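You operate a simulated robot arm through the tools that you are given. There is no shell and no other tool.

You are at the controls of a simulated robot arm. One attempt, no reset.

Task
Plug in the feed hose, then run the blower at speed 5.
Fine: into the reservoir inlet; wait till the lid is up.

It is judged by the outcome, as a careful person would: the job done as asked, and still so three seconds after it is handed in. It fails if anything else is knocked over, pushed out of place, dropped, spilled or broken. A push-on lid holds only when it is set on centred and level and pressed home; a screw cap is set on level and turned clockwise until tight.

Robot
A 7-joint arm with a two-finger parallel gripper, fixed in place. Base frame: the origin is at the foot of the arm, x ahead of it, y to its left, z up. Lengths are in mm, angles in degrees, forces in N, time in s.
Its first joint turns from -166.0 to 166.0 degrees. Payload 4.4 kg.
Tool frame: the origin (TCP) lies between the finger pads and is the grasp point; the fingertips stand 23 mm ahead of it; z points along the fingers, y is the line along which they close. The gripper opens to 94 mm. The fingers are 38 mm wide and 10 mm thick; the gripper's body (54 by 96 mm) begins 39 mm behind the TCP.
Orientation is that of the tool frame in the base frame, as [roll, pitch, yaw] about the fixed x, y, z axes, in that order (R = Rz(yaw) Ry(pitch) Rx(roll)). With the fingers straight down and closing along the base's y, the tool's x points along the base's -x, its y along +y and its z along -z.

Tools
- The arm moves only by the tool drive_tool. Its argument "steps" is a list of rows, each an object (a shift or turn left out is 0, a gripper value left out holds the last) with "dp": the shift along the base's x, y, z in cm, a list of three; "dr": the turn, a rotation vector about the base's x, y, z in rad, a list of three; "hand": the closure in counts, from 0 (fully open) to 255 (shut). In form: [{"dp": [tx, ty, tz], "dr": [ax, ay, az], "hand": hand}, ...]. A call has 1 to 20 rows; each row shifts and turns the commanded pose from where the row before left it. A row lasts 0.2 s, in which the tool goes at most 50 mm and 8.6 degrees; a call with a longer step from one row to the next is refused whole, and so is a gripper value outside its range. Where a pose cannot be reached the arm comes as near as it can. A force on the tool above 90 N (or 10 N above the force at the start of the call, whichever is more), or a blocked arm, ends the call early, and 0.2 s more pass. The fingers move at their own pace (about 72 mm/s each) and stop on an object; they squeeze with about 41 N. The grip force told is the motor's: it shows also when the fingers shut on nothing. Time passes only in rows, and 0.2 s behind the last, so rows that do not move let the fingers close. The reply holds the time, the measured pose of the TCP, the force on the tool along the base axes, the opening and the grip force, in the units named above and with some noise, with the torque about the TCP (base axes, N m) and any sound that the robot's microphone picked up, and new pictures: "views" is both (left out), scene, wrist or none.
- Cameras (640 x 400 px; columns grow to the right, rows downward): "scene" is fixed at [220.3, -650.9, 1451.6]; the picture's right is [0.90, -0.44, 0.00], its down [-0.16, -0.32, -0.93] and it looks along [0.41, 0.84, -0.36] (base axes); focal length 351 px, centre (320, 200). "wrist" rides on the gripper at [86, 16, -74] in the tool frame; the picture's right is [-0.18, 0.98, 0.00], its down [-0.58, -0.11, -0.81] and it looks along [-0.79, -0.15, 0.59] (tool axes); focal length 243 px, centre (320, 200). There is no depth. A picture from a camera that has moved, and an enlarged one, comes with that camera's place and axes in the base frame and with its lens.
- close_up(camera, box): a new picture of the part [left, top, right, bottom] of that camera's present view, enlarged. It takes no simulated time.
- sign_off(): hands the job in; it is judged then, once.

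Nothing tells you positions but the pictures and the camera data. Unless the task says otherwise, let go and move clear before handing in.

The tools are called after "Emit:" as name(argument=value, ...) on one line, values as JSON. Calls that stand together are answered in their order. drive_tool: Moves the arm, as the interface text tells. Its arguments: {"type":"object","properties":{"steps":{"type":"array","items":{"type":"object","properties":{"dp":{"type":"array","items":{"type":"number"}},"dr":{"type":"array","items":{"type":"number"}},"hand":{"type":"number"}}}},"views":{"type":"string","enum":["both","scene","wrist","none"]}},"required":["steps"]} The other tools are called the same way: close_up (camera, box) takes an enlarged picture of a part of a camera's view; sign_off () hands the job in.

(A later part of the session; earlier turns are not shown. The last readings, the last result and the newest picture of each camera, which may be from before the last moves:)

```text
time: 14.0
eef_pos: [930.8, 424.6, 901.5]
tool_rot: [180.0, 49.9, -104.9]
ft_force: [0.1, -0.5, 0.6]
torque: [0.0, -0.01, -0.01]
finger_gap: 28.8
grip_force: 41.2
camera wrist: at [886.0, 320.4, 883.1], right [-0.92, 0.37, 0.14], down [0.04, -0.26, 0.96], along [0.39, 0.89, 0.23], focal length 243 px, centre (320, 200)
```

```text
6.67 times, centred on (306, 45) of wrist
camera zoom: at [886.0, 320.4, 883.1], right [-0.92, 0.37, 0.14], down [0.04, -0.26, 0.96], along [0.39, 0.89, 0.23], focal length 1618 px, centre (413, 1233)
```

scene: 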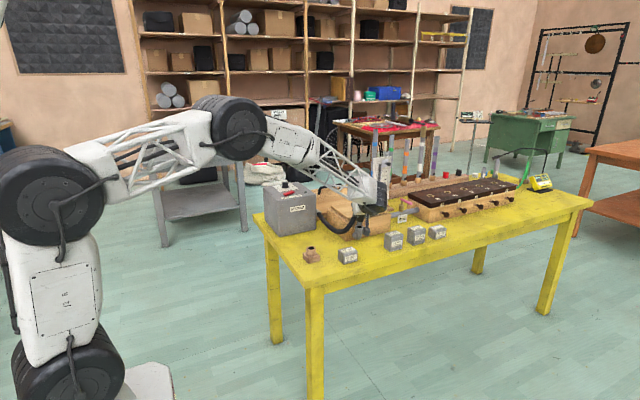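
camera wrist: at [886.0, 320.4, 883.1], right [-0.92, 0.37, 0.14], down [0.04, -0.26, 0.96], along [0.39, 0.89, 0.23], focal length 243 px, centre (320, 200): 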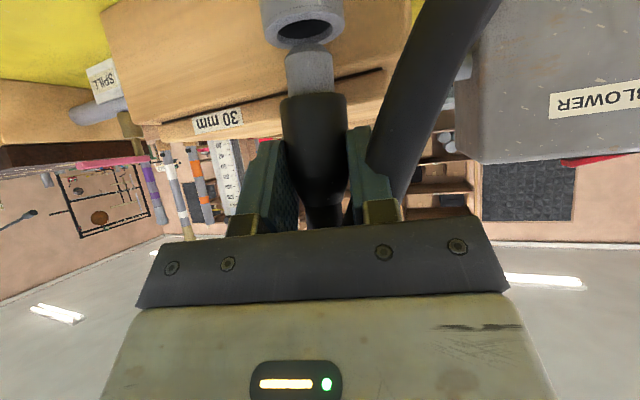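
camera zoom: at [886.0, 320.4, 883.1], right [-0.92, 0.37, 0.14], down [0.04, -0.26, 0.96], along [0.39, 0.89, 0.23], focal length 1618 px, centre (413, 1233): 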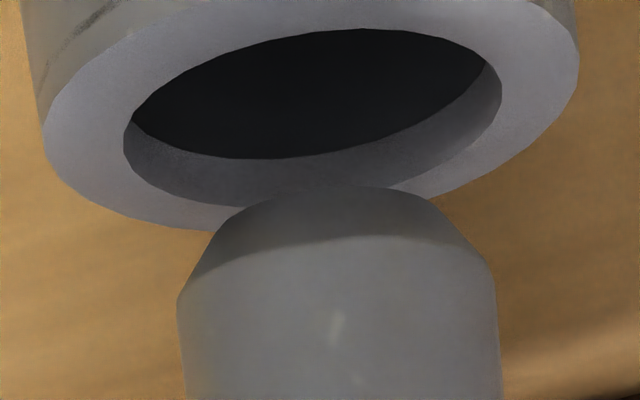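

Both views look concentric. I'll descend another 6 mm so the chamfered tip begins to enter, and look at the force and pictures.

Emit:
drive_tool(steps=[{"dp": [0, 0, -0.3]}, {"dp": [0, 0, -0.3]}, {"dp": [0, 0, 0]}])

Emit:
close_up(camera="scene", box=[345, 215, 377, 235])

Emit:
close_up(camera="wrist", box=[240, 0, 360, 75])

```text
time: 14.8
eef_pos: [930.8, 424.8, 894.1]
tool_rot: [-179.9, 50.0, -105.0]
ft_force: [0.4, 0.1, -0.1]
torque: [-0.01, -0.01, -0.01]
finger_gap: 28.3
grip_force: 41.3
camera wrist: at [886.9, 319.8, 876.8], right [-0.92, 0.37, 0.14], down [0.04, -0.26, 0.96], along [0.39, 0.89, 0.23], focal length 243 px, centre (320, 200)
```

scene: 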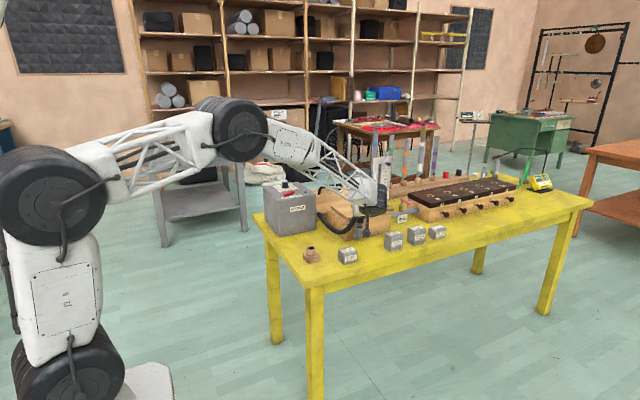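
wrist: 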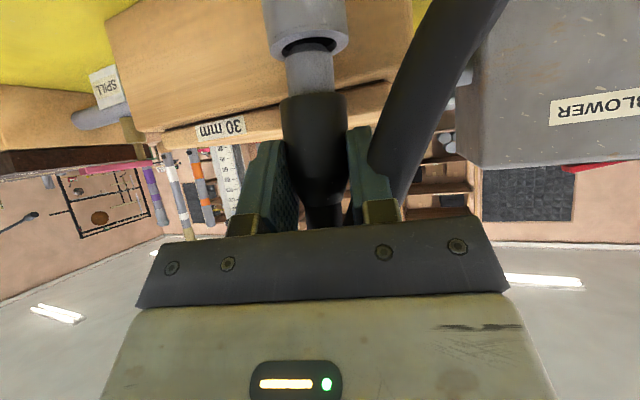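

```text
16.00 times, centred on (361, 225) of scene
camera zoom: at [220.3, -650.9, 1451.6], right [0.9, -0.44, 0.0], down [-0.16, -0.32, -0.93], along [0.41, 0.84, -0.36], focal length 5617 px, centre (-336, -200)
```

zoom: 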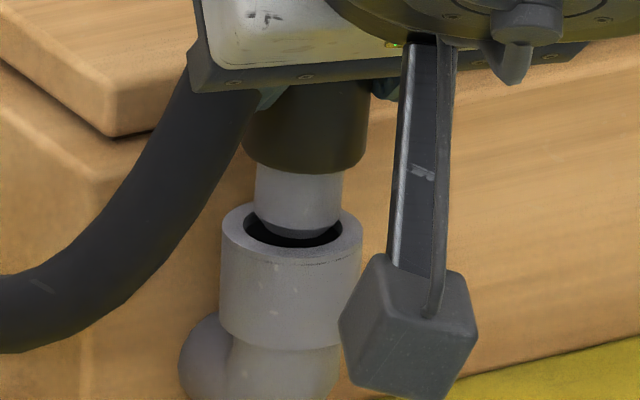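

```text
5.33 times, centred on (300, 38) of wrist
camera zoom: at [886.9, 319.8, 876.8], right [-0.92, 0.37, 0.14], down [0.04, -0.26, 0.96], along [0.39, 0.89, 0.23], focal length 1294 px, centre (427, 1067)
```

zoom: 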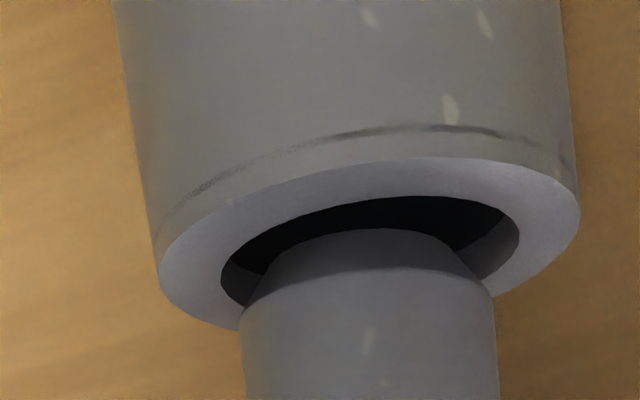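

The tip is at the rim and sits about 1 mm too far in +x. I'll correct that and lower in small steps, watching the force.

Emit:
drive_tool(steps=[{"dp": [-0.1, 0.03, 0]}, {"dp": [0, 0, -0.25]}, {"dp": [0, 0, -0.25]}, {"dp": [0, 0, 0]}])

Emit:
close_up(camera="scene", box=[345, 215, 377, 235])

Emit:
close_up(camera="wrist", box=[240, 0, 360, 75])

```text
time: 15.8
eef_pos: [929.7, 426.0, 888.7]
tool_rot: [-179.8, 50.1, -105.0]
ft_force: [0.2, -0.3, 1.7]
torque: [-0.03, -0.05, -0.01]
finger_gap: 28.4
grip_force: 40.8
camera wrist: at [885.7, 320.3, 871.3], right [-0.92, 0.37, 0.14], down [0.04, -0.26, 0.96], along [0.39, 0.89, 0.23], focal length 243 px, centre (320, 200)
```

scene: 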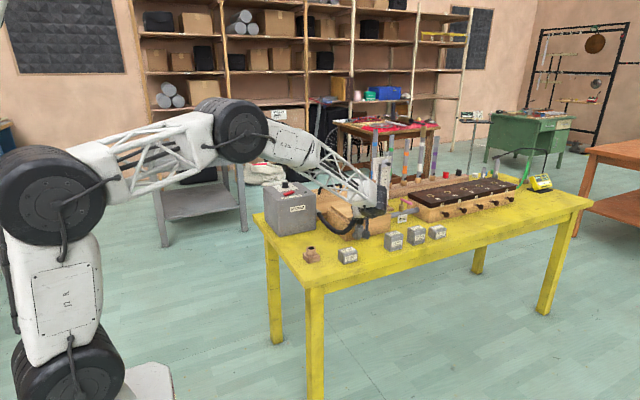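
wrist: 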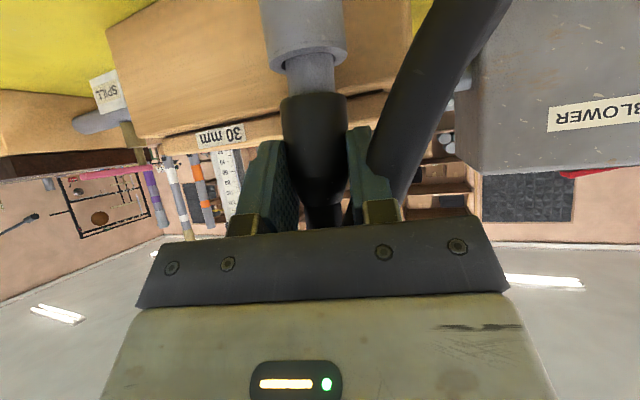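

```text
16.00 times, centred on (361, 225) of scene
camera zoom: at [220.3, -650.9, 1451.6], right [0.9, -0.44, 0.0], down [-0.16, -0.32, -0.93], along [0.41, 0.84, -0.36], focal length 5617 px, centre (-336, -200)
```

zoom: 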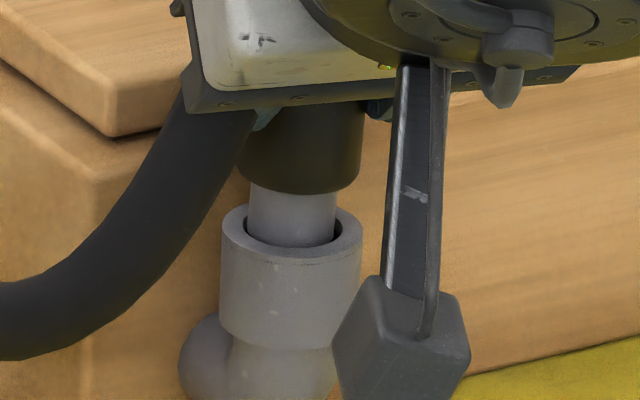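

```text
5.33 times, centred on (300, 38) of wrist
camera zoom: at [885.7, 320.3, 871.3], right [-0.92, 0.37, 0.14], down [0.04, -0.26, 0.96], along [0.39, 0.89, 0.23], focal length 1294 px, centre (427, 1067)
```

zoom: 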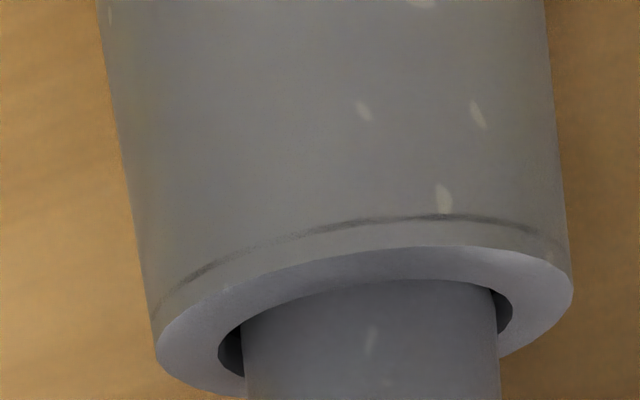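

The spigot has entered the socket with almost no side force. I'll keep pushing it down gently.

Emit:
drive_tool(steps=[{"dp": [0, 0, -0.25]}, {"dp": [0, 0, -0.25]}, {"dp": [0, 0, 0]}], views="none")

```text
time: 16.6
eef_pos: [928.6, 425.4, 884.2]
tool_rot: [-179.9, 49.9, -105.0]
ft_force: [-0.7, -2.1, 0.5]
torque: [-0.12, 0.06, 0.03]
finger_gap: 28.6
grip_force: 41.2
```

Forces are still small (about 2 N). Continuing down.

Emit:
drive_tool(steps=[{"dp": [0, -0.03, -0.25]}, {"dp": [0, 0, -0.25]}, {"dp": [0, 0, 0]}], views="none")

Emit:
close_up(camera="scene", box=[345, 215, 377, 235])

Emit:
close_up(camera="wrist", box=[240, 20, 360, 95])

```text
time: 17.4
eef_pos: [929.5, 424.4, 879.3]
tool_rot: [180.0, 50.0, -105.0]
ft_force: [-1.3, 1.7, 0.1]
torque: [0.15, 0.08, 0.02]
finger_gap: 27.6
grip_force: 40.9
```

```text
16.00 times, centred on (361, 225) of scene
camera zoom: at [220.3, -650.9, 1451.6], right [0.9, -0.44, 0.0], down [-0.16, -0.32, -0.93], along [0.41, 0.84, -0.36], focal length 5617 px, centre (-336, -200)
```

zoom: 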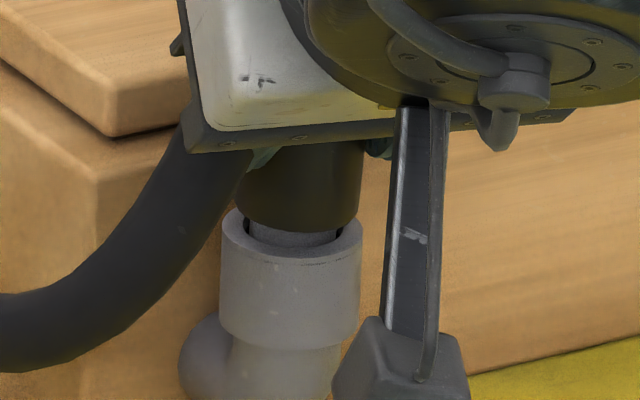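

```text
5.33 times, centred on (300, 58) of wrist
camera zoom: at [885.5, 319.3, 861.4], right [-0.92, 0.37, 0.14], down [0.04, -0.26, 0.96], along [0.39, 0.89, 0.23], focal length 1294 px, centre (427, 960)
```

zoom: 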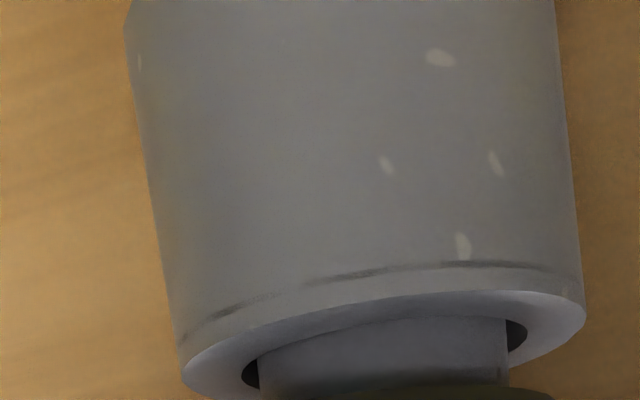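

Only about 5 mm of spigot is left showing. I'll press the last part home in small steps and watch for the seating force or a click.

Emit:
drive_tool(steps=[{"dp": [0, 0, -0.2]}, {"dp": [0, 0, -0.2]}, {"dp": [0, 0, 0]}], views="none")

Emit:
close_up(camera="scene", box=[345, 215, 377, 235])

Emit:
close_up(camera="wrist", box=[240, 30, 360, 105])

```text
time: 18.2
eef_pos: [929.2, 423.8, 876.2]
tool_rot: [-180.0, 50.0, -104.8]
ft_force: [1.6, 0.1, 1.0]
torque: [0.05, -0.07, -0.04]
finger_gap: 28.2
grip_force: 41.4
```

```text
16.00 times, centred on (361, 225) of scene
camera zoom: at [220.3, -650.9, 1451.6], right [0.9, -0.44, 0.0], down [-0.16, -0.32, -0.93], along [0.41, 0.84, -0.36], focal length 5617 px, centre (-336, -200)
```

zoom: 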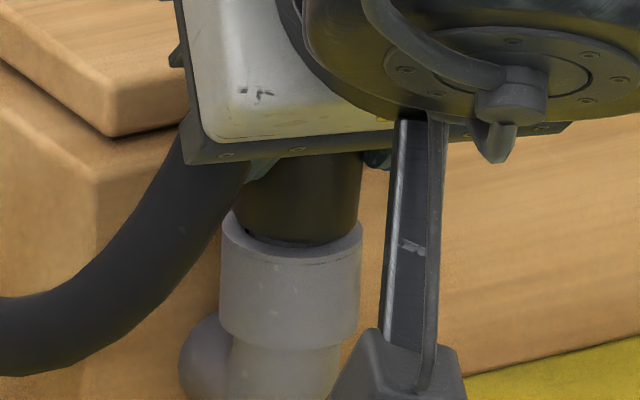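

```text
5.33 times, centred on (300, 68) of wrist
camera zoom: at [885.4, 319.5, 858.3], right [-0.92, 0.37, 0.14], down [0.04, -0.26, 0.96], along [0.39, 0.89, 0.23], focal length 1294 px, centre (427, 907)
```

zoom: 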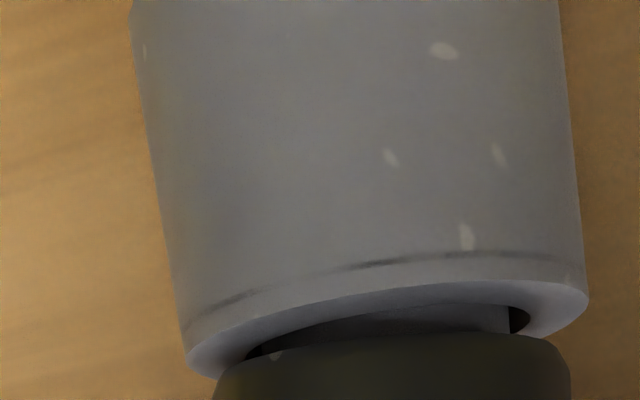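

About 2 mm remain. Pressing on slowly until the cuff bottoms on the rim.

Emit:
drive_tool(steps=[{"dp": [0, 0, -0.1]}, {"dp": [0, 0, -0.1]}, {"dp": [0, 0, -0.1]}, {"dp": [0, 0, 0]}], views="none")

Emit:
close_up(camera="scene", box=[345, 215, 377, 235])

Emit:
close_up(camera="wrist", box=[240, 30, 360, 105])

```text
time: 19.2
eef_pos: [928.8, 424.2, 875.5]
tool_rot: [-179.9, 50.0, -104.8]
ft_force: [-41.5, -10.7, 39.1]
torque: [-0.05, 1.12, 0.65]
finger_gap: 28.2
grip_force: 40.8
```

```text
16.00 times, centred on (361, 225) of scene
camera zoom: at [220.3, -650.9, 1451.6], right [0.9, -0.44, 0.0], down [-0.16, -0.32, -0.93], along [0.41, 0.84, -0.36], focal length 5617 px, centre (-336, -200)
```

zoom: 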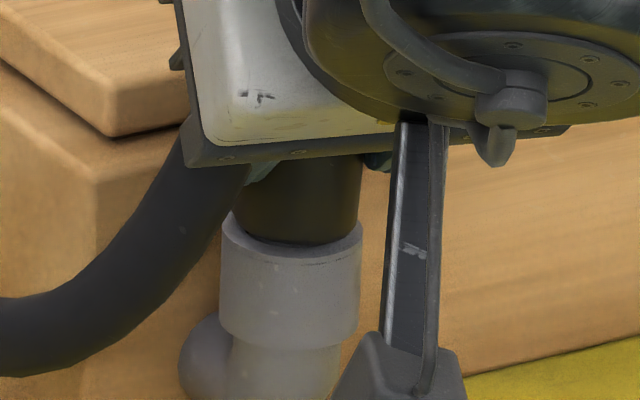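

```text
5.33 times, centred on (300, 68) of wrist
camera zoom: at [885.7, 319.5, 857.4], right [-0.92, 0.37, 0.14], down [0.04, -0.27, 0.96], along [0.39, 0.89, 0.23], focal length 1294 px, centre (427, 907)
```

zoom: 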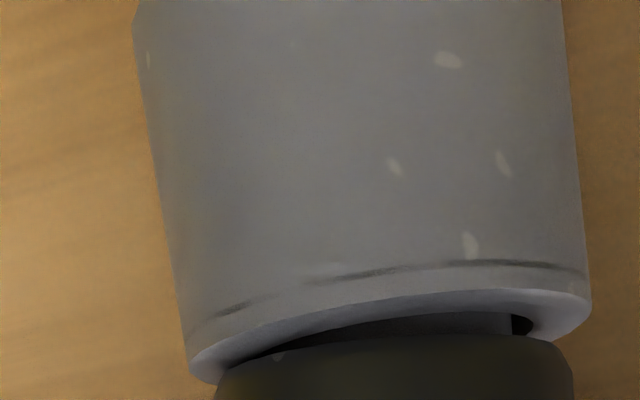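

The force rose to about 40 N, so the cuff seems to have bottomed. Let me compare it with how it looked when parked.

Emit:
close_up(camera="wrist", box=[200, 0, 440, 240])

Emit:
close_up(camera="wrist", box=[260, 75, 356, 135])

Emit:
close_up(camera="scene", box=[315, 185, 411, 245])

```text
1.67 times, centred on (320, 120) of wrist
camera zoom: at [885.7, 319.5, 857.4], right [-0.92, 0.37, 0.14], down [0.04, -0.27, 0.96], along [0.39, 0.89, 0.23], focal length 404 px, centre (320, 333)
```

zoom: 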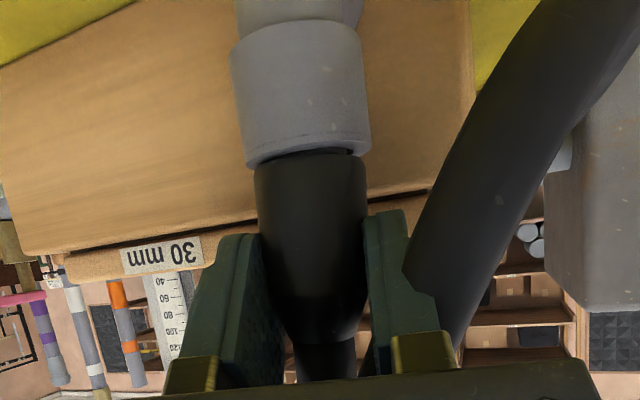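

```text
6.67 times, centred on (308, 105) of wrist
camera zoom: at [885.7, 319.5, 857.4], right [-0.92, 0.37, 0.14], down [0.04, -0.27, 0.96], along [0.39, 0.89, 0.23], focal length 1618 px, centre (400, 833)
```

zoom: 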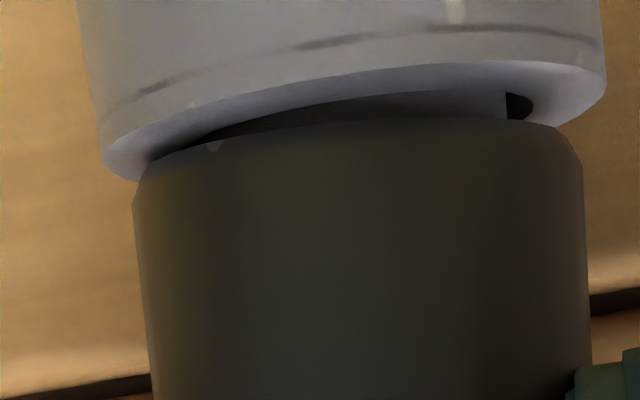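

```text
6.67 times, centred on (363, 215) of scene
camera zoom: at [220.3, -650.9, 1451.6], right [0.9, -0.44, 0.0], down [-0.16, -0.32, -0.93], along [0.41, 0.84, -0.36], focal length 2340 px, centre (33, 100)
```

zoom: 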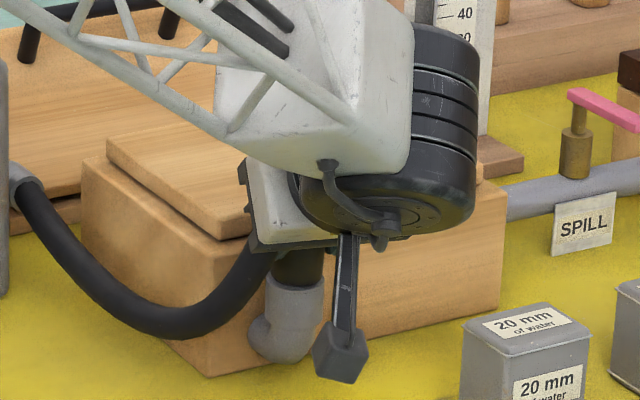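

One side (+x) of the cuff touches the rim while the other shows about a 2 mm gap, so the cuff is tilted a few degrees. I'll ease it level by rotating slightly about y while shifting the TCP to −x to relieve the side load.

Emit:
drive_tool(steps=[{"dp": [-0.09, 0, 0.05], "dr": [0, -0.025, 0]}, {"dp": [-0.09, 0, 0.0], "dr": [0, -0.025, 0]}, {"dp": [0, 0, 0]}], views="none")

Emit:
close_up(camera="wrist", box=[260, 75, 356, 135])

Emit:
close_up(camera="scene", box=[345, 215, 377, 235])

```text
time: 20.0
eef_pos: [928.7, 424.6, 874.8]
tool_rot: [-175.4, 50.8, -101.5]
ft_force: [32.9, 24.1, 16.5]
torque: [0.46, 1.02, 0.07]
finger_gap: 29.7
grip_force: 41.0
```

```text
6.67 times, centred on (308, 105) of wrist
camera zoom: at [885.1, 319.2, 854.5], right [-0.92, 0.37, 0.09], down [-0.01, -0.26, 0.96], along [0.38, 0.89, 0.25], focal length 1618 px, centre (400, 833)
```

zoom: 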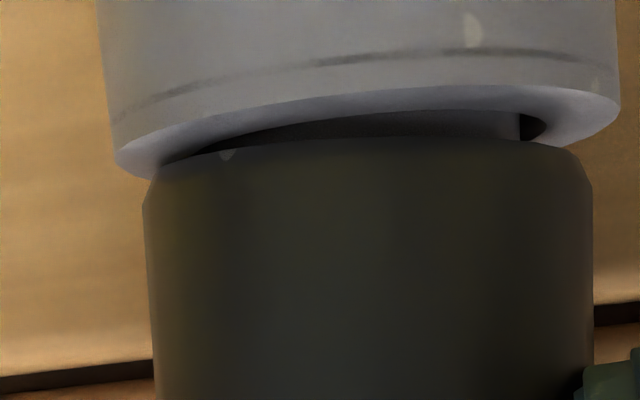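

```text
16.00 times, centred on (361, 225) of scene
camera zoom: at [220.3, -650.9, 1451.6], right [0.9, -0.44, 0.0], down [-0.16, -0.32, -0.93], along [0.41, 0.84, -0.36], focal length 5617 px, centre (-336, -200)
```

zoom: 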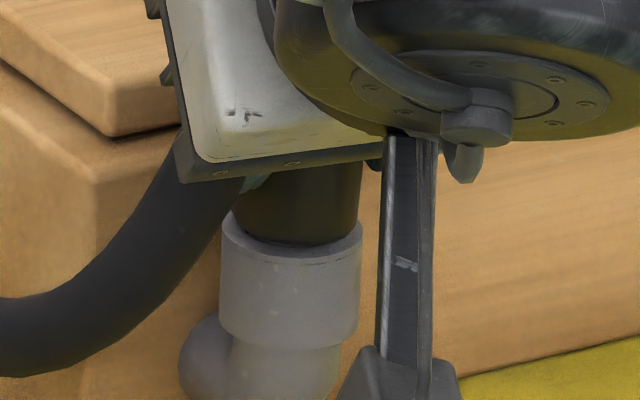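

The side force flipped sign, so the lateral stiffness is about 40 N/mm and I overshot. I'll shift back to null the side load, then check how the cuff sits.

Emit:
drive_tool(steps=[{"dp": [0.08, 0.06, 0]}, {"dp": [0, 0, 0]}], views="none")

Emit:
close_up(camera="wrist", box=[260, 75, 356, 135])

```text
time: 20.6
eef_pos: [928.0, 425.4, 874.9]
tool_rot: [-175.5, 50.7, -101.6]
ft_force: [19.0, 3.4, 25.7]
torque: [0.25, 1.16, 0.03]
finger_gap: 29.2
grip_force: 41.2
```

```text
6.67 times, centred on (308, 105) of wrist
camera zoom: at [885.1, 319.1, 854.5], right [-0.92, 0.37, 0.09], down [-0.01, -0.26, 0.96], along [0.38, 0.89, 0.25], focal length 1618 px, centre (400, 833)
```

zoom: 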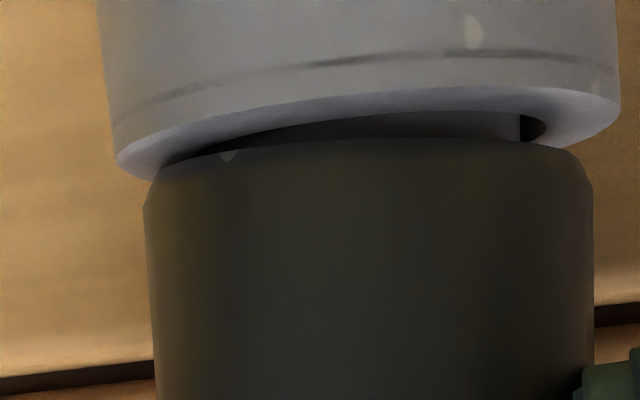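

There's still residual torque and a visible tilt. I'll lift a few millimetres so the cuff can realign with the rotated tool, null the side load, then press down again level.

Emit:
drive_tool(steps=[{"dp": [0.03, 0, 0.2]}, {"dp": [0, 0, 0.2]}, {"dp": [0, 0, 0]}], views="none")

Emit:
close_up(camera="wrist", box=[250, 45, 370, 120])

Emit:
close_up(camera="scene", box=[345, 215, 377, 235])

```text
time: 21.4
eef_pos: [927.7, 424.0, 873.8]
tool_rot: [-175.9, 50.6, -101.7]
ft_force: [25.2, -4.7, -6.5]
torque: [0.4, 1.11, -0.16]
finger_gap: 29.3
grip_force: 41.2
```

```text
5.33 times, centred on (310, 82) of wrist
camera zoom: at [885.1, 319.0, 854.9], right [-0.92, 0.37, 0.1], down [0.0, -0.26, 0.96], along [0.38, 0.89, 0.24], focal length 1294 px, centre (373, 827)
```

zoom: 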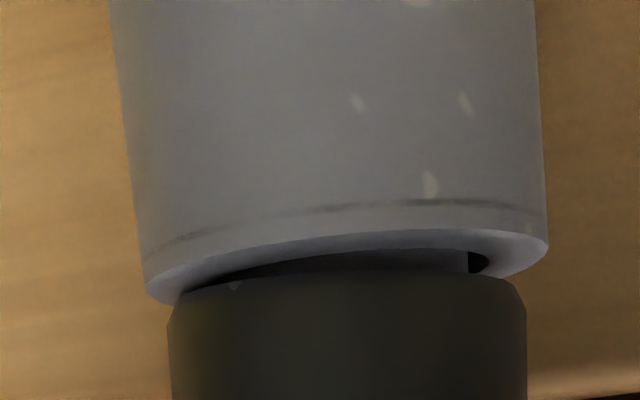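

```text
16.00 times, centred on (361, 225) of scene
camera zoom: at [220.3, -650.9, 1451.6], right [0.9, -0.44, 0.0], down [-0.16, -0.32, -0.93], along [0.41, 0.84, -0.36], focal length 5617 px, centre (-336, -200)
```

zoom: 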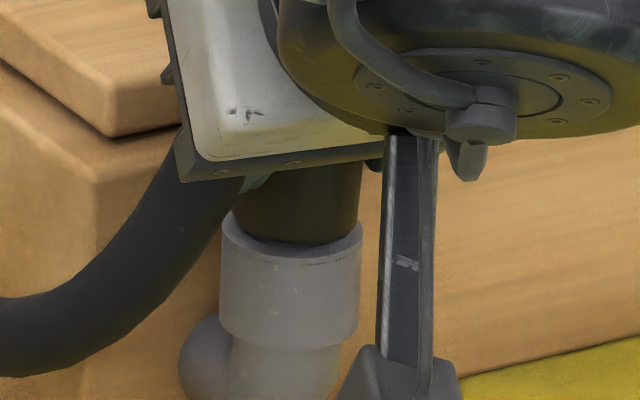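

The tool barely moved when I commanded it up, and the socket pulled back: the plug is captured in the inlet and held there. I'll undo my small rotation and offsets so the load is near zero before letting go.

Emit:
drive_tool(steps=[{"dp": [0.04, -0.02, -0.1], "dr": [0, 0.025, 0]}, {"dp": [0.03, -0.02, -0.1], "dr": [0, 0.025, 0]}, {"dp": [0, 0, 0]}], views="none")

Emit:
close_up(camera="wrist", box=[250, 45, 370, 120])

Emit:
close_up(camera="wrist", box=[200, 0, 440, 240])

```text
time: 22.2
eef_pos: [929.0, 422.9, 875.0]
tool_rot: [-179.8, 50.1, -104.9]
ft_force: [13.8, -16.8, -0.8]
torque: [-0.41, -0.41, 0.05]
finger_gap: 27.9
grip_force: 40.2
```

```text
5.33 times, centred on (310, 82) of wrist
camera zoom: at [885.1, 319.0, 857.4], right [-0.92, 0.37, 0.14], down [0.04, -0.26, 0.96], along [0.39, 0.89, 0.23], focal length 1294 px, centre (373, 827)
```

zoom: 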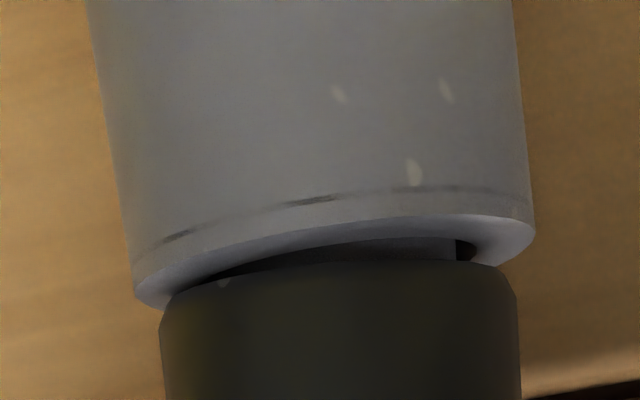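

```text
1.67 times, centred on (320, 120) of wrist
camera zoom: at [885.1, 319.0, 857.4], right [-0.92, 0.37, 0.14], down [0.04, -0.26, 0.96], along [0.39, 0.89, 0.23], focal length 404 px, centre (320, 333)
```

zoom: 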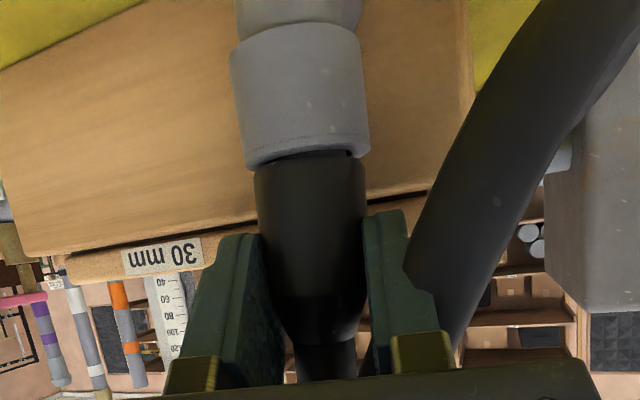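

The plug is held and the loads are modest. I'll trim the offset and open the fingers just enough to clear the cuff, keeping away from the reservoir box.

Emit:
drive_tool(steps=[{"dp": [0.03, -0.03, 0]}, {"dp": [0, 0, 0], "hand": 160}, {"dp": [0, 0, 0], "hand": 145}, {"dp": [0, 0, 0]}])

Emit:
close_up(camera="wrist", box=[200, 0, 440, 240])

Emit:
close_up(camera="scene", box=[335, 205, 383, 235])

```text
time: 23.2
eef_pos: [929.2, 424.5, 875.0]
tool_rot: [-180.0, 50.0, -105.0]
ft_force: [-0.6, -0.1, -0.3]
torque: [0.04, 0.01, 0.0]
finger_gap: 40.1
grip_force: 0.0
camera wrist: at [885.1, 319.3, 857.4], right [-0.92, 0.37, 0.14], down [0.04, -0.26, 0.96], along [0.39, 0.89, 0.23], focal length 243 px, centre (320, 200)
```

scene: 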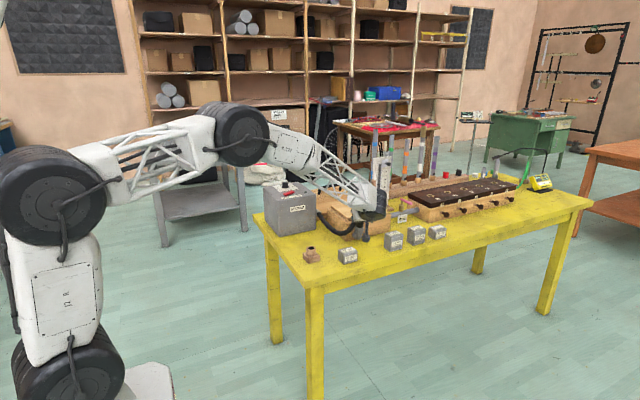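
wrist: 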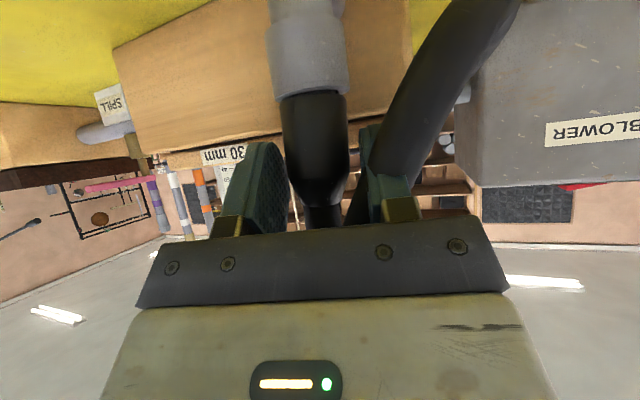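

```text
1.67 times, centred on (320, 120) of wrist
camera zoom: at [885.1, 319.3, 857.4], right [-0.92, 0.37, 0.14], down [0.04, -0.26, 0.96], along [0.39, 0.89, 0.23], focal length 404 px, centre (320, 333)
```

zoom: 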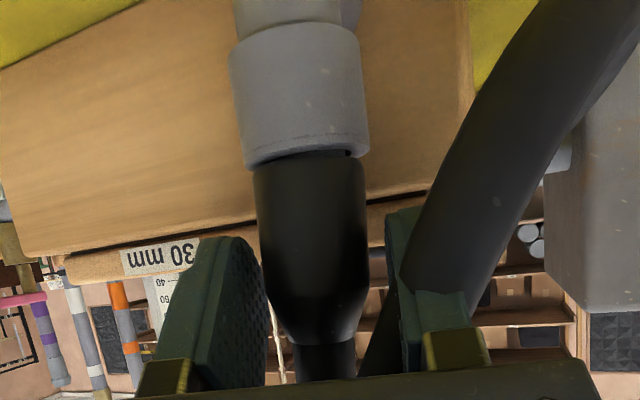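

```text
13.33 times, centred on (359, 220) of scene
camera zoom: at [220.3, -650.9, 1451.6], right [0.9, -0.44, 0.0], down [-0.16, -0.32, -0.93], along [0.41, 0.84, -0.36], focal length 4681 px, centre (-200, -67)
```

zoom: 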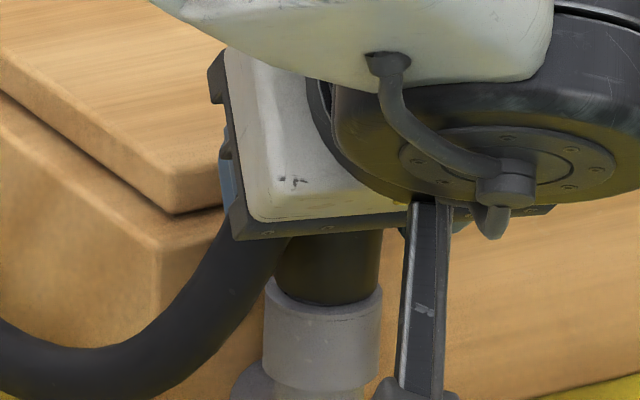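

The cuff stays in the inlet on its own and the tool load is zero. Now I back straight out along the tool axis so the fingers slide free of the hose.

Emit:
drive_tool(steps=[{"dp": [-0.2, -0.74, 0.643]}, {"dp": [-0.2, -0.74, 0.643]}, {"dp": [-0.2, -0.74, 0.643]}, {"dp": [-0.2, -0.74, 0.643]}, {"dp": [-0.2, -0.74, 0.643]}, {"dp": [-0.2, -0.74, 0.643]}, {"dp": [0, 0, 0]}])

Emit:
close_up(camera="scene", box=[315, 185, 411, 245])

```text
time: 24.8
eef_pos: [916.7, 379.2, 912.3]
tool_rot: [-180.0, 50.0, -105.1]
ft_force: [0.6, -0.2, 0.1]
torque: [0.01, 0.0, -0.03]
finger_gap: 40.9
grip_force: 0.0
camera wrist: at [873.9, 274.8, 895.0], right [-0.92, 0.37, 0.14], down [0.04, -0.26, 0.96], along [0.39, 0.89, 0.23], focal length 243 px, centre (320, 200)
```

scene: 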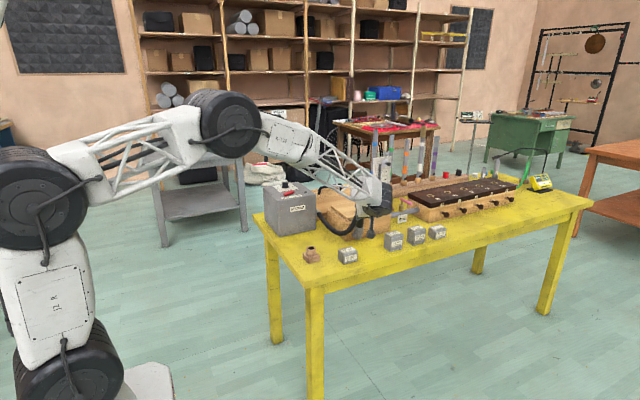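
wrist: 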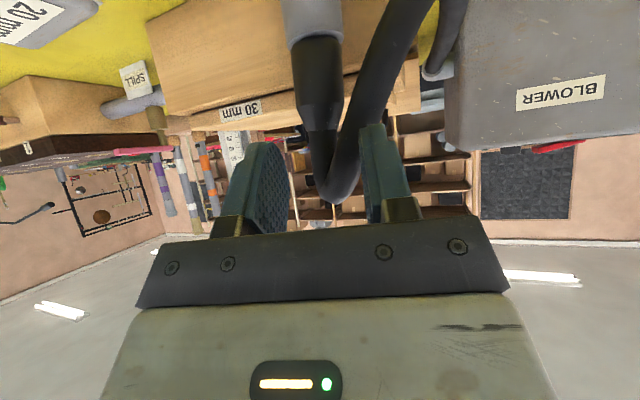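

```text
6.67 times, centred on (363, 215) of scene
camera zoom: at [220.3, -650.9, 1451.6], right [0.9, -0.44, 0.0], down [-0.16, -0.32, -0.93], along [0.41, 0.84, -0.36], focal length 2340 px, centre (33, 100)
```

zoom: 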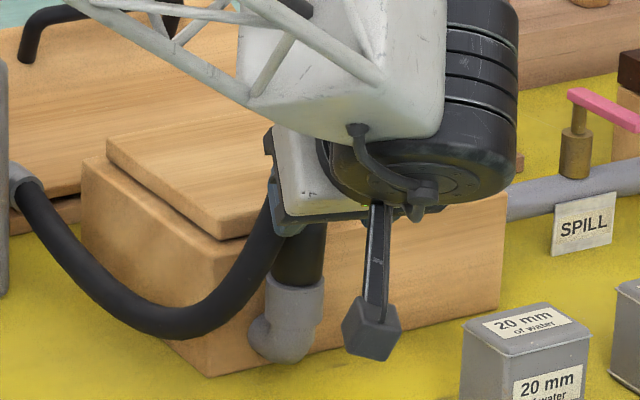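

The fingers are sliding clear and the cuff hasn't moved. I'll keep backing out along the same line and then look at the plug unobstructed.

Emit:
drive_tool(steps=[{"dp": [-0.3, -1.11, 0.965]}, {"dp": [-0.4, -1.48, 1.286]}, {"dp": [-0.4, -1.48, 1.286]}, {"dp": [-0.6, -2.2, 2.0]}, {"dp": [-0.6, -2.2, 2.5]}, {"dp": [-1.0, -2.2, 3.0]}, {"dp": [0, 0, 0]}])

Emit:
close_up(camera="scene", box=[315, 185, 411, 245])

Emit:
close_up(camera="scene", box=[345, 205, 377, 225])

```text
time: 26.4
eef_pos: [882.2, 274.5, 1022.3]
tool_rot: [-180.0, 50.0, -105.0]
ft_force: [-0.9, 0.6, 0.4]
torque: [-0.04, -0.01, 0.01]
finger_gap: 40.3
grip_force: 0.1
camera wrist: at [840.1, 168.9, 1005.7], right [-0.92, 0.37, 0.14], down [0.04, -0.26, 0.96], along [0.39, 0.89, 0.23], focal length 243 px, centre (320, 200)
```

scene: 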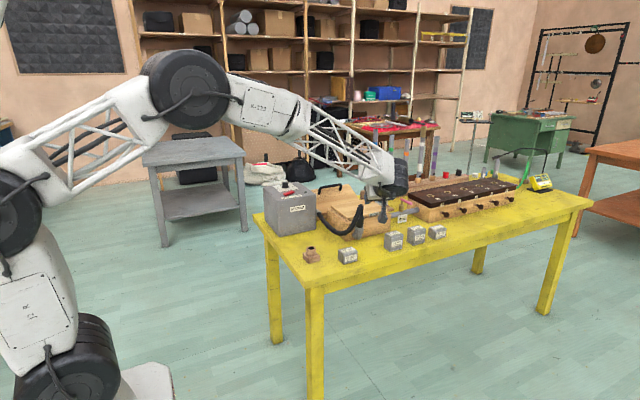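
wrist: 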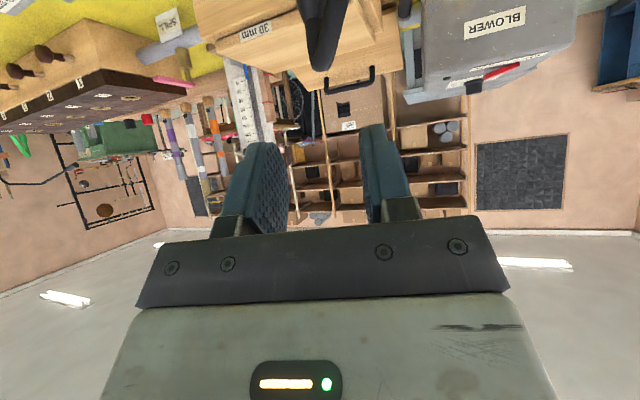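

```text
6.67 times, centred on (363, 215) of scene
camera zoom: at [220.3, -650.9, 1451.6], right [0.9, -0.44, 0.0], down [-0.16, -0.32, -0.93], along [0.41, 0.84, -0.36], focal length 2340 px, centre (33, 100)
```

zoom: 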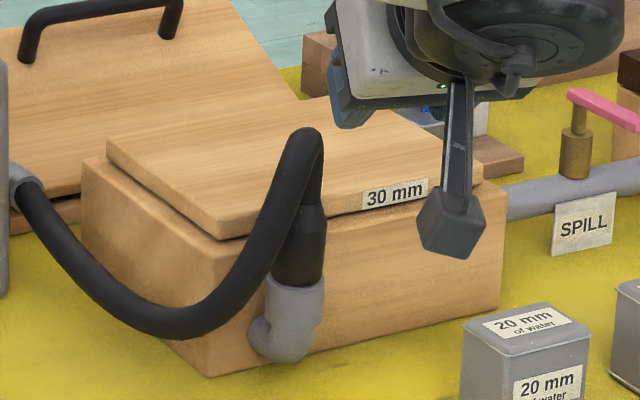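

```text
16.00 times, centred on (361, 215) of scene
camera zoom: at [220.3, -650.9, 1451.6], right [0.9, -0.44, 0.0], down [-0.16, -0.32, -0.93], along [0.41, 0.84, -0.36], focal length 5617 px, centre (-336, -40)
```

zoom: 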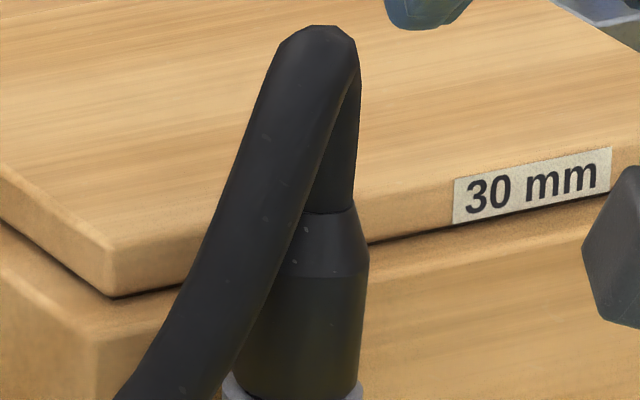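

The plug is seated on the inlet and the hose hangs freely in front of the box. From my first images the dial centre is about (737, 754), 3 is at 70° and 5 at −10°, so it needs an 80° clockwise turn. I'll now carry the tool up and over toward the blower, reducing the tilt to about 30°.

Emit:
drive_tool(steps=[{"dp": [-1.0, 2.0, 3.0], "dr": [-0.1124, 0.0301, 0], "hand": 60}, {"dp": [-1.6, 3.2, 2.0], "dr": [-0.1124, 0.0301, 0]}, {"dp": [-1.6, 3.6, 1.5], "dr": [-0.1124, 0.0301, 0]}, {"dp": [-1.9, 3.9, 1.0]}, {"dp": [-1.9, 3.9, 0.5]}, {"dp": [-1.9, 3.9, 0]}, {"dp": [-1.9, 3.9, 0]}, {"dp": [-1.9, 3.9, 0]}, {"dp": [-1.9, 3.9, 0]}, {"dp": [-1.9, 3.9, 0]}, {"dp": [0, 0, 0]}])

```text
time: 28.8
eef_pos: [710.2, 633.0, 1101.8]
tool_rot: [180.0, 30.0, -105.0]
ft_force: [0.5, -0.4, -0.1]
torque: [0.0, 0.04, -0.04]
finger_gap: 71.6
grip_force: 0.1
camera wrist: at [667.6, 529.4, 1123.6], right [-0.91, 0.41, 0.09], down [0.13, 0.07, 0.99], along [0.4, 0.91, -0.12], focal length 243 px, centre (320, 200)
```

scene: 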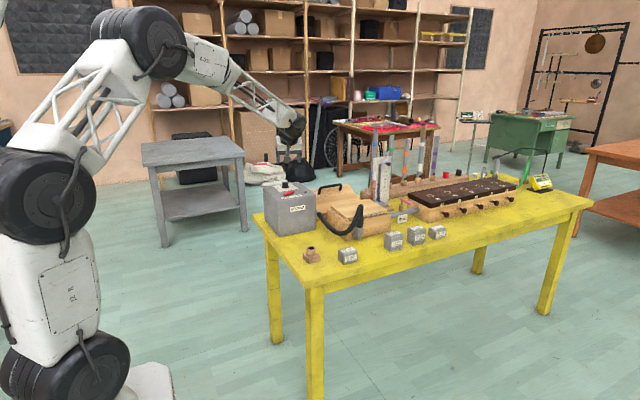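
wrist: 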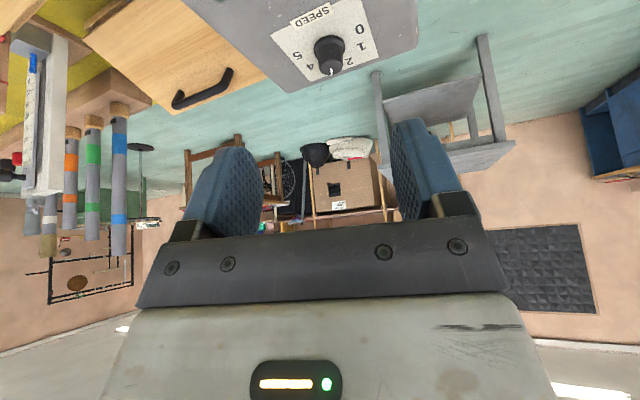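

The dial is in view just ahead. I'll try moving over it to see whether the arm reaches there at this tilt.

Emit:
drive_tool(steps=[{"dp": [0.6, 2.4, -1.0]}, {"dp": [0.6, 2.4, -1.0]}, {"dp": [0.6, 2.4, -1.0]}, {"dp": [0.6, 2.4, -1.0]}, {"dp": [0.3, 2.0, -1.0]}, {"dp": [0, 0, 0]}])

Emit:
close_up(camera="scene", box=[255, 160, 335, 210])

```text
time: 30.2
eef_pos: [735.4, 750.3, 1052.6]
tool_rot: [-179.9, 29.9, -105.0]
ft_force: [-0.4, 0.2, 0.5]
torque: [-0.02, 0.01, 0.01]
finger_gap: 72.0
grip_force: 0.0
camera wrist: at [693.6, 647.2, 1074.6], right [-0.91, 0.41, 0.09], down [0.13, 0.07, 0.99], along [0.4, 0.91, -0.12], focal length 243 px, centre (320, 200)
```

scene: 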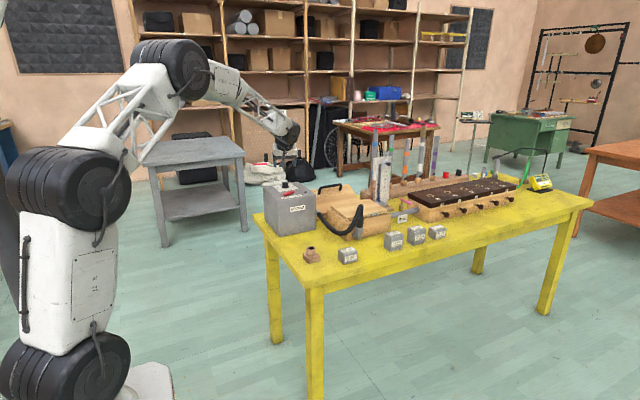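
wrist: 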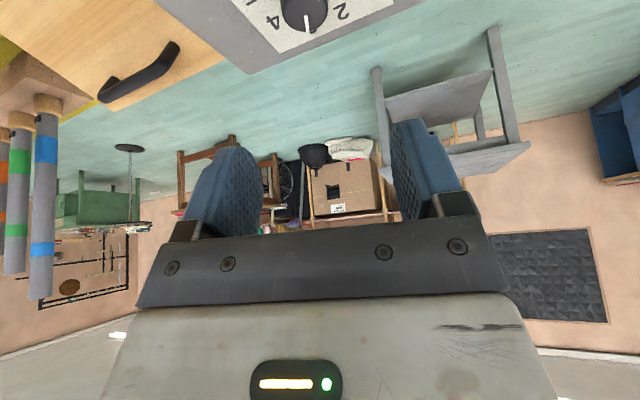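

```text
8.00 times, centred on (295, 185) of scene
camera zoom: at [220.3, -650.9, 1451.6], right [0.9, -0.44, 0.0], down [-0.16, -0.32, -0.93], along [0.41, 0.84, -0.36], focal length 2809 px, centre (520, 320)
```

zoom: 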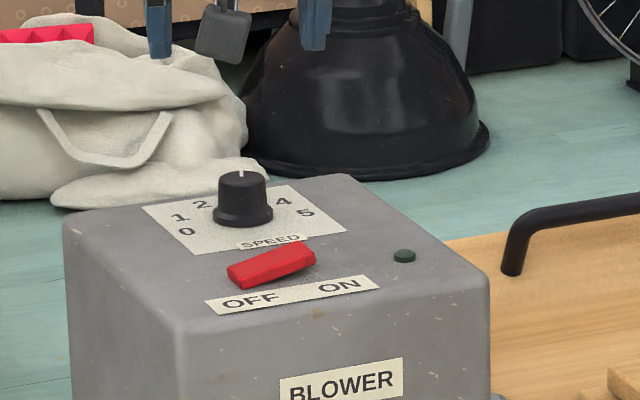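

The arm reaches over the dial comfortably. I'll try straightening the tool to vertical here, which would make the twist a pure yaw.

Emit:
drive_tool(steps=[{"dp": [0, 0, 0.3], "dr": [-0.1264, 0.0339, 0]}, {"dp": [0, 0, 0.3], "dr": [-0.1264, 0.0339, 0]}, {"dp": [0, 0, 0.3], "dr": [-0.1264, 0.0339, 0]}, {"dp": [0, 0, 0.3], "dr": [-0.1264, 0.0339, 0]}, {"dp": [0, 0, 0]}])

Emit:
close_up(camera="wrist", box=[160, 0, 480, 200])

```text
time: 31.4
eef_pos: [737.2, 751.3, 1064.9]
tool_rot: [-179.9, 0.1, -105.1]
ft_force: [0.4, -0.5, 0.6]
torque: [0.01, -0.01, -0.01]
finger_gap: 71.8
grip_force: 0.1
camera wrist: at [700.6, 671.7, 1140.9], right [-0.9, 0.43, 0.0], down [0.25, 0.53, 0.81], along [0.35, 0.73, -0.59], focal length 243 px, centre (320, 200)
```

scene: 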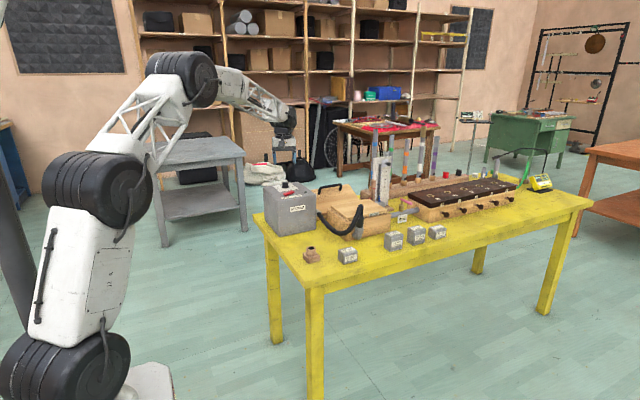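
wrist: 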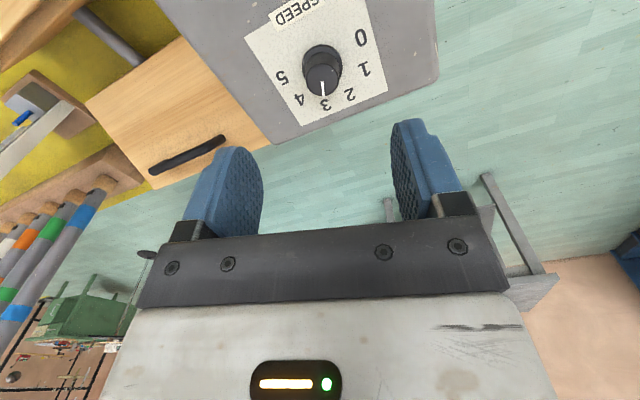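

```text
2.00 times, centred on (320, 100) of wrist
camera zoom: at [700.6, 671.7, 1140.9], right [-0.9, 0.43, 0.0], down [0.25, 0.53, 0.81], along [0.35, 0.73, -0.59], focal length 485 px, centre (320, 400)
```

zoom: 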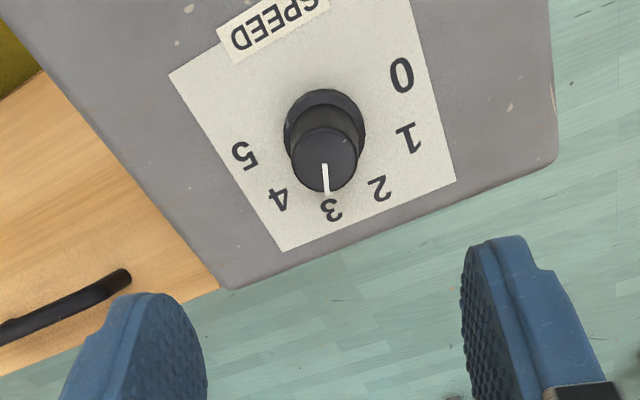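

Vertical tool works here, and the pointer clearly reads 3. Knob centre is about (738, 756) with its top at z≈965; I'll centre over it and come lower for a precise look.

Emit:
drive_tool(steps=[{"dp": [0.1, 0.5, -1.5], "hand": 110}, {"dp": [0, 0, -1.5]}, {"dp": [0, 0, -1.5]}, {"dp": [0, 0, 0]}])

Emit:
close_up(camera="wrist", box=[220, 60, 420, 185])

Emit:
close_up(camera="scene", box=[265, 160, 313, 190])

```text
time: 32.4
eef_pos: [738.3, 756.3, 1019.8]
tool_rot: [179.9, -0.1, -105.0]
ft_force: [1.2, 1.1, 0.3]
torque: [-0.02, 0.02, 0.01]
finger_gap: 53.6
grip_force: 0.1
camera wrist: at [701.7, 677.3, 1095.6], right [-0.9, 0.43, 0.0], down [0.25, 0.53, 0.81], along [0.35, 0.73, -0.59], focal length 243 px, centre (320, 200)
```

scene: 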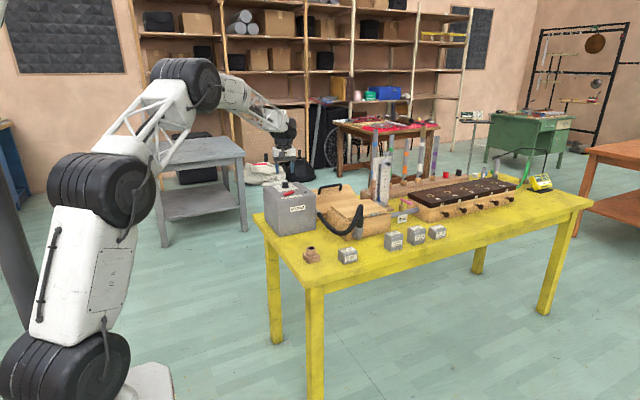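
wrist: 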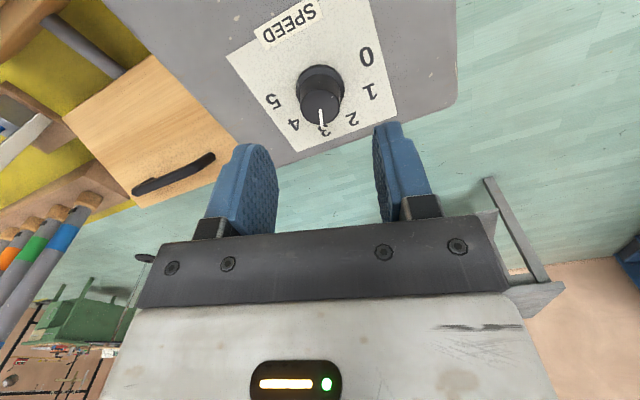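

```text
3.20 times, centred on (320, 122) of wrist
camera zoom: at [701.7, 677.3, 1095.6], right [-0.9, 0.43, 0.0], down [0.25, 0.53, 0.81], along [0.35, 0.73, -0.59], focal length 776 px, centre (320, 448)
```

zoom: 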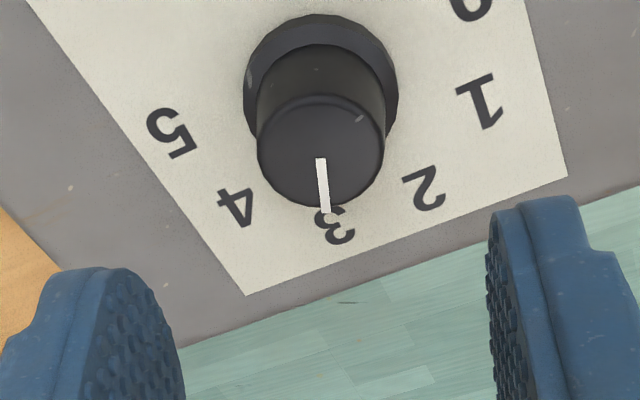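

```text
13.33 times, centred on (289, 175) of scene
camera zoom: at [220.3, -650.9, 1451.6], right [0.9, -0.44, 0.0], down [-0.16, -0.32, -0.93], along [0.41, 0.84, -0.36], focal length 4681 px, centre (733, 533)
```

zoom: 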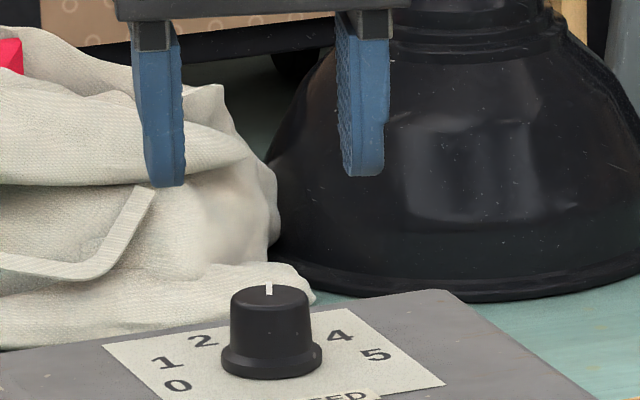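

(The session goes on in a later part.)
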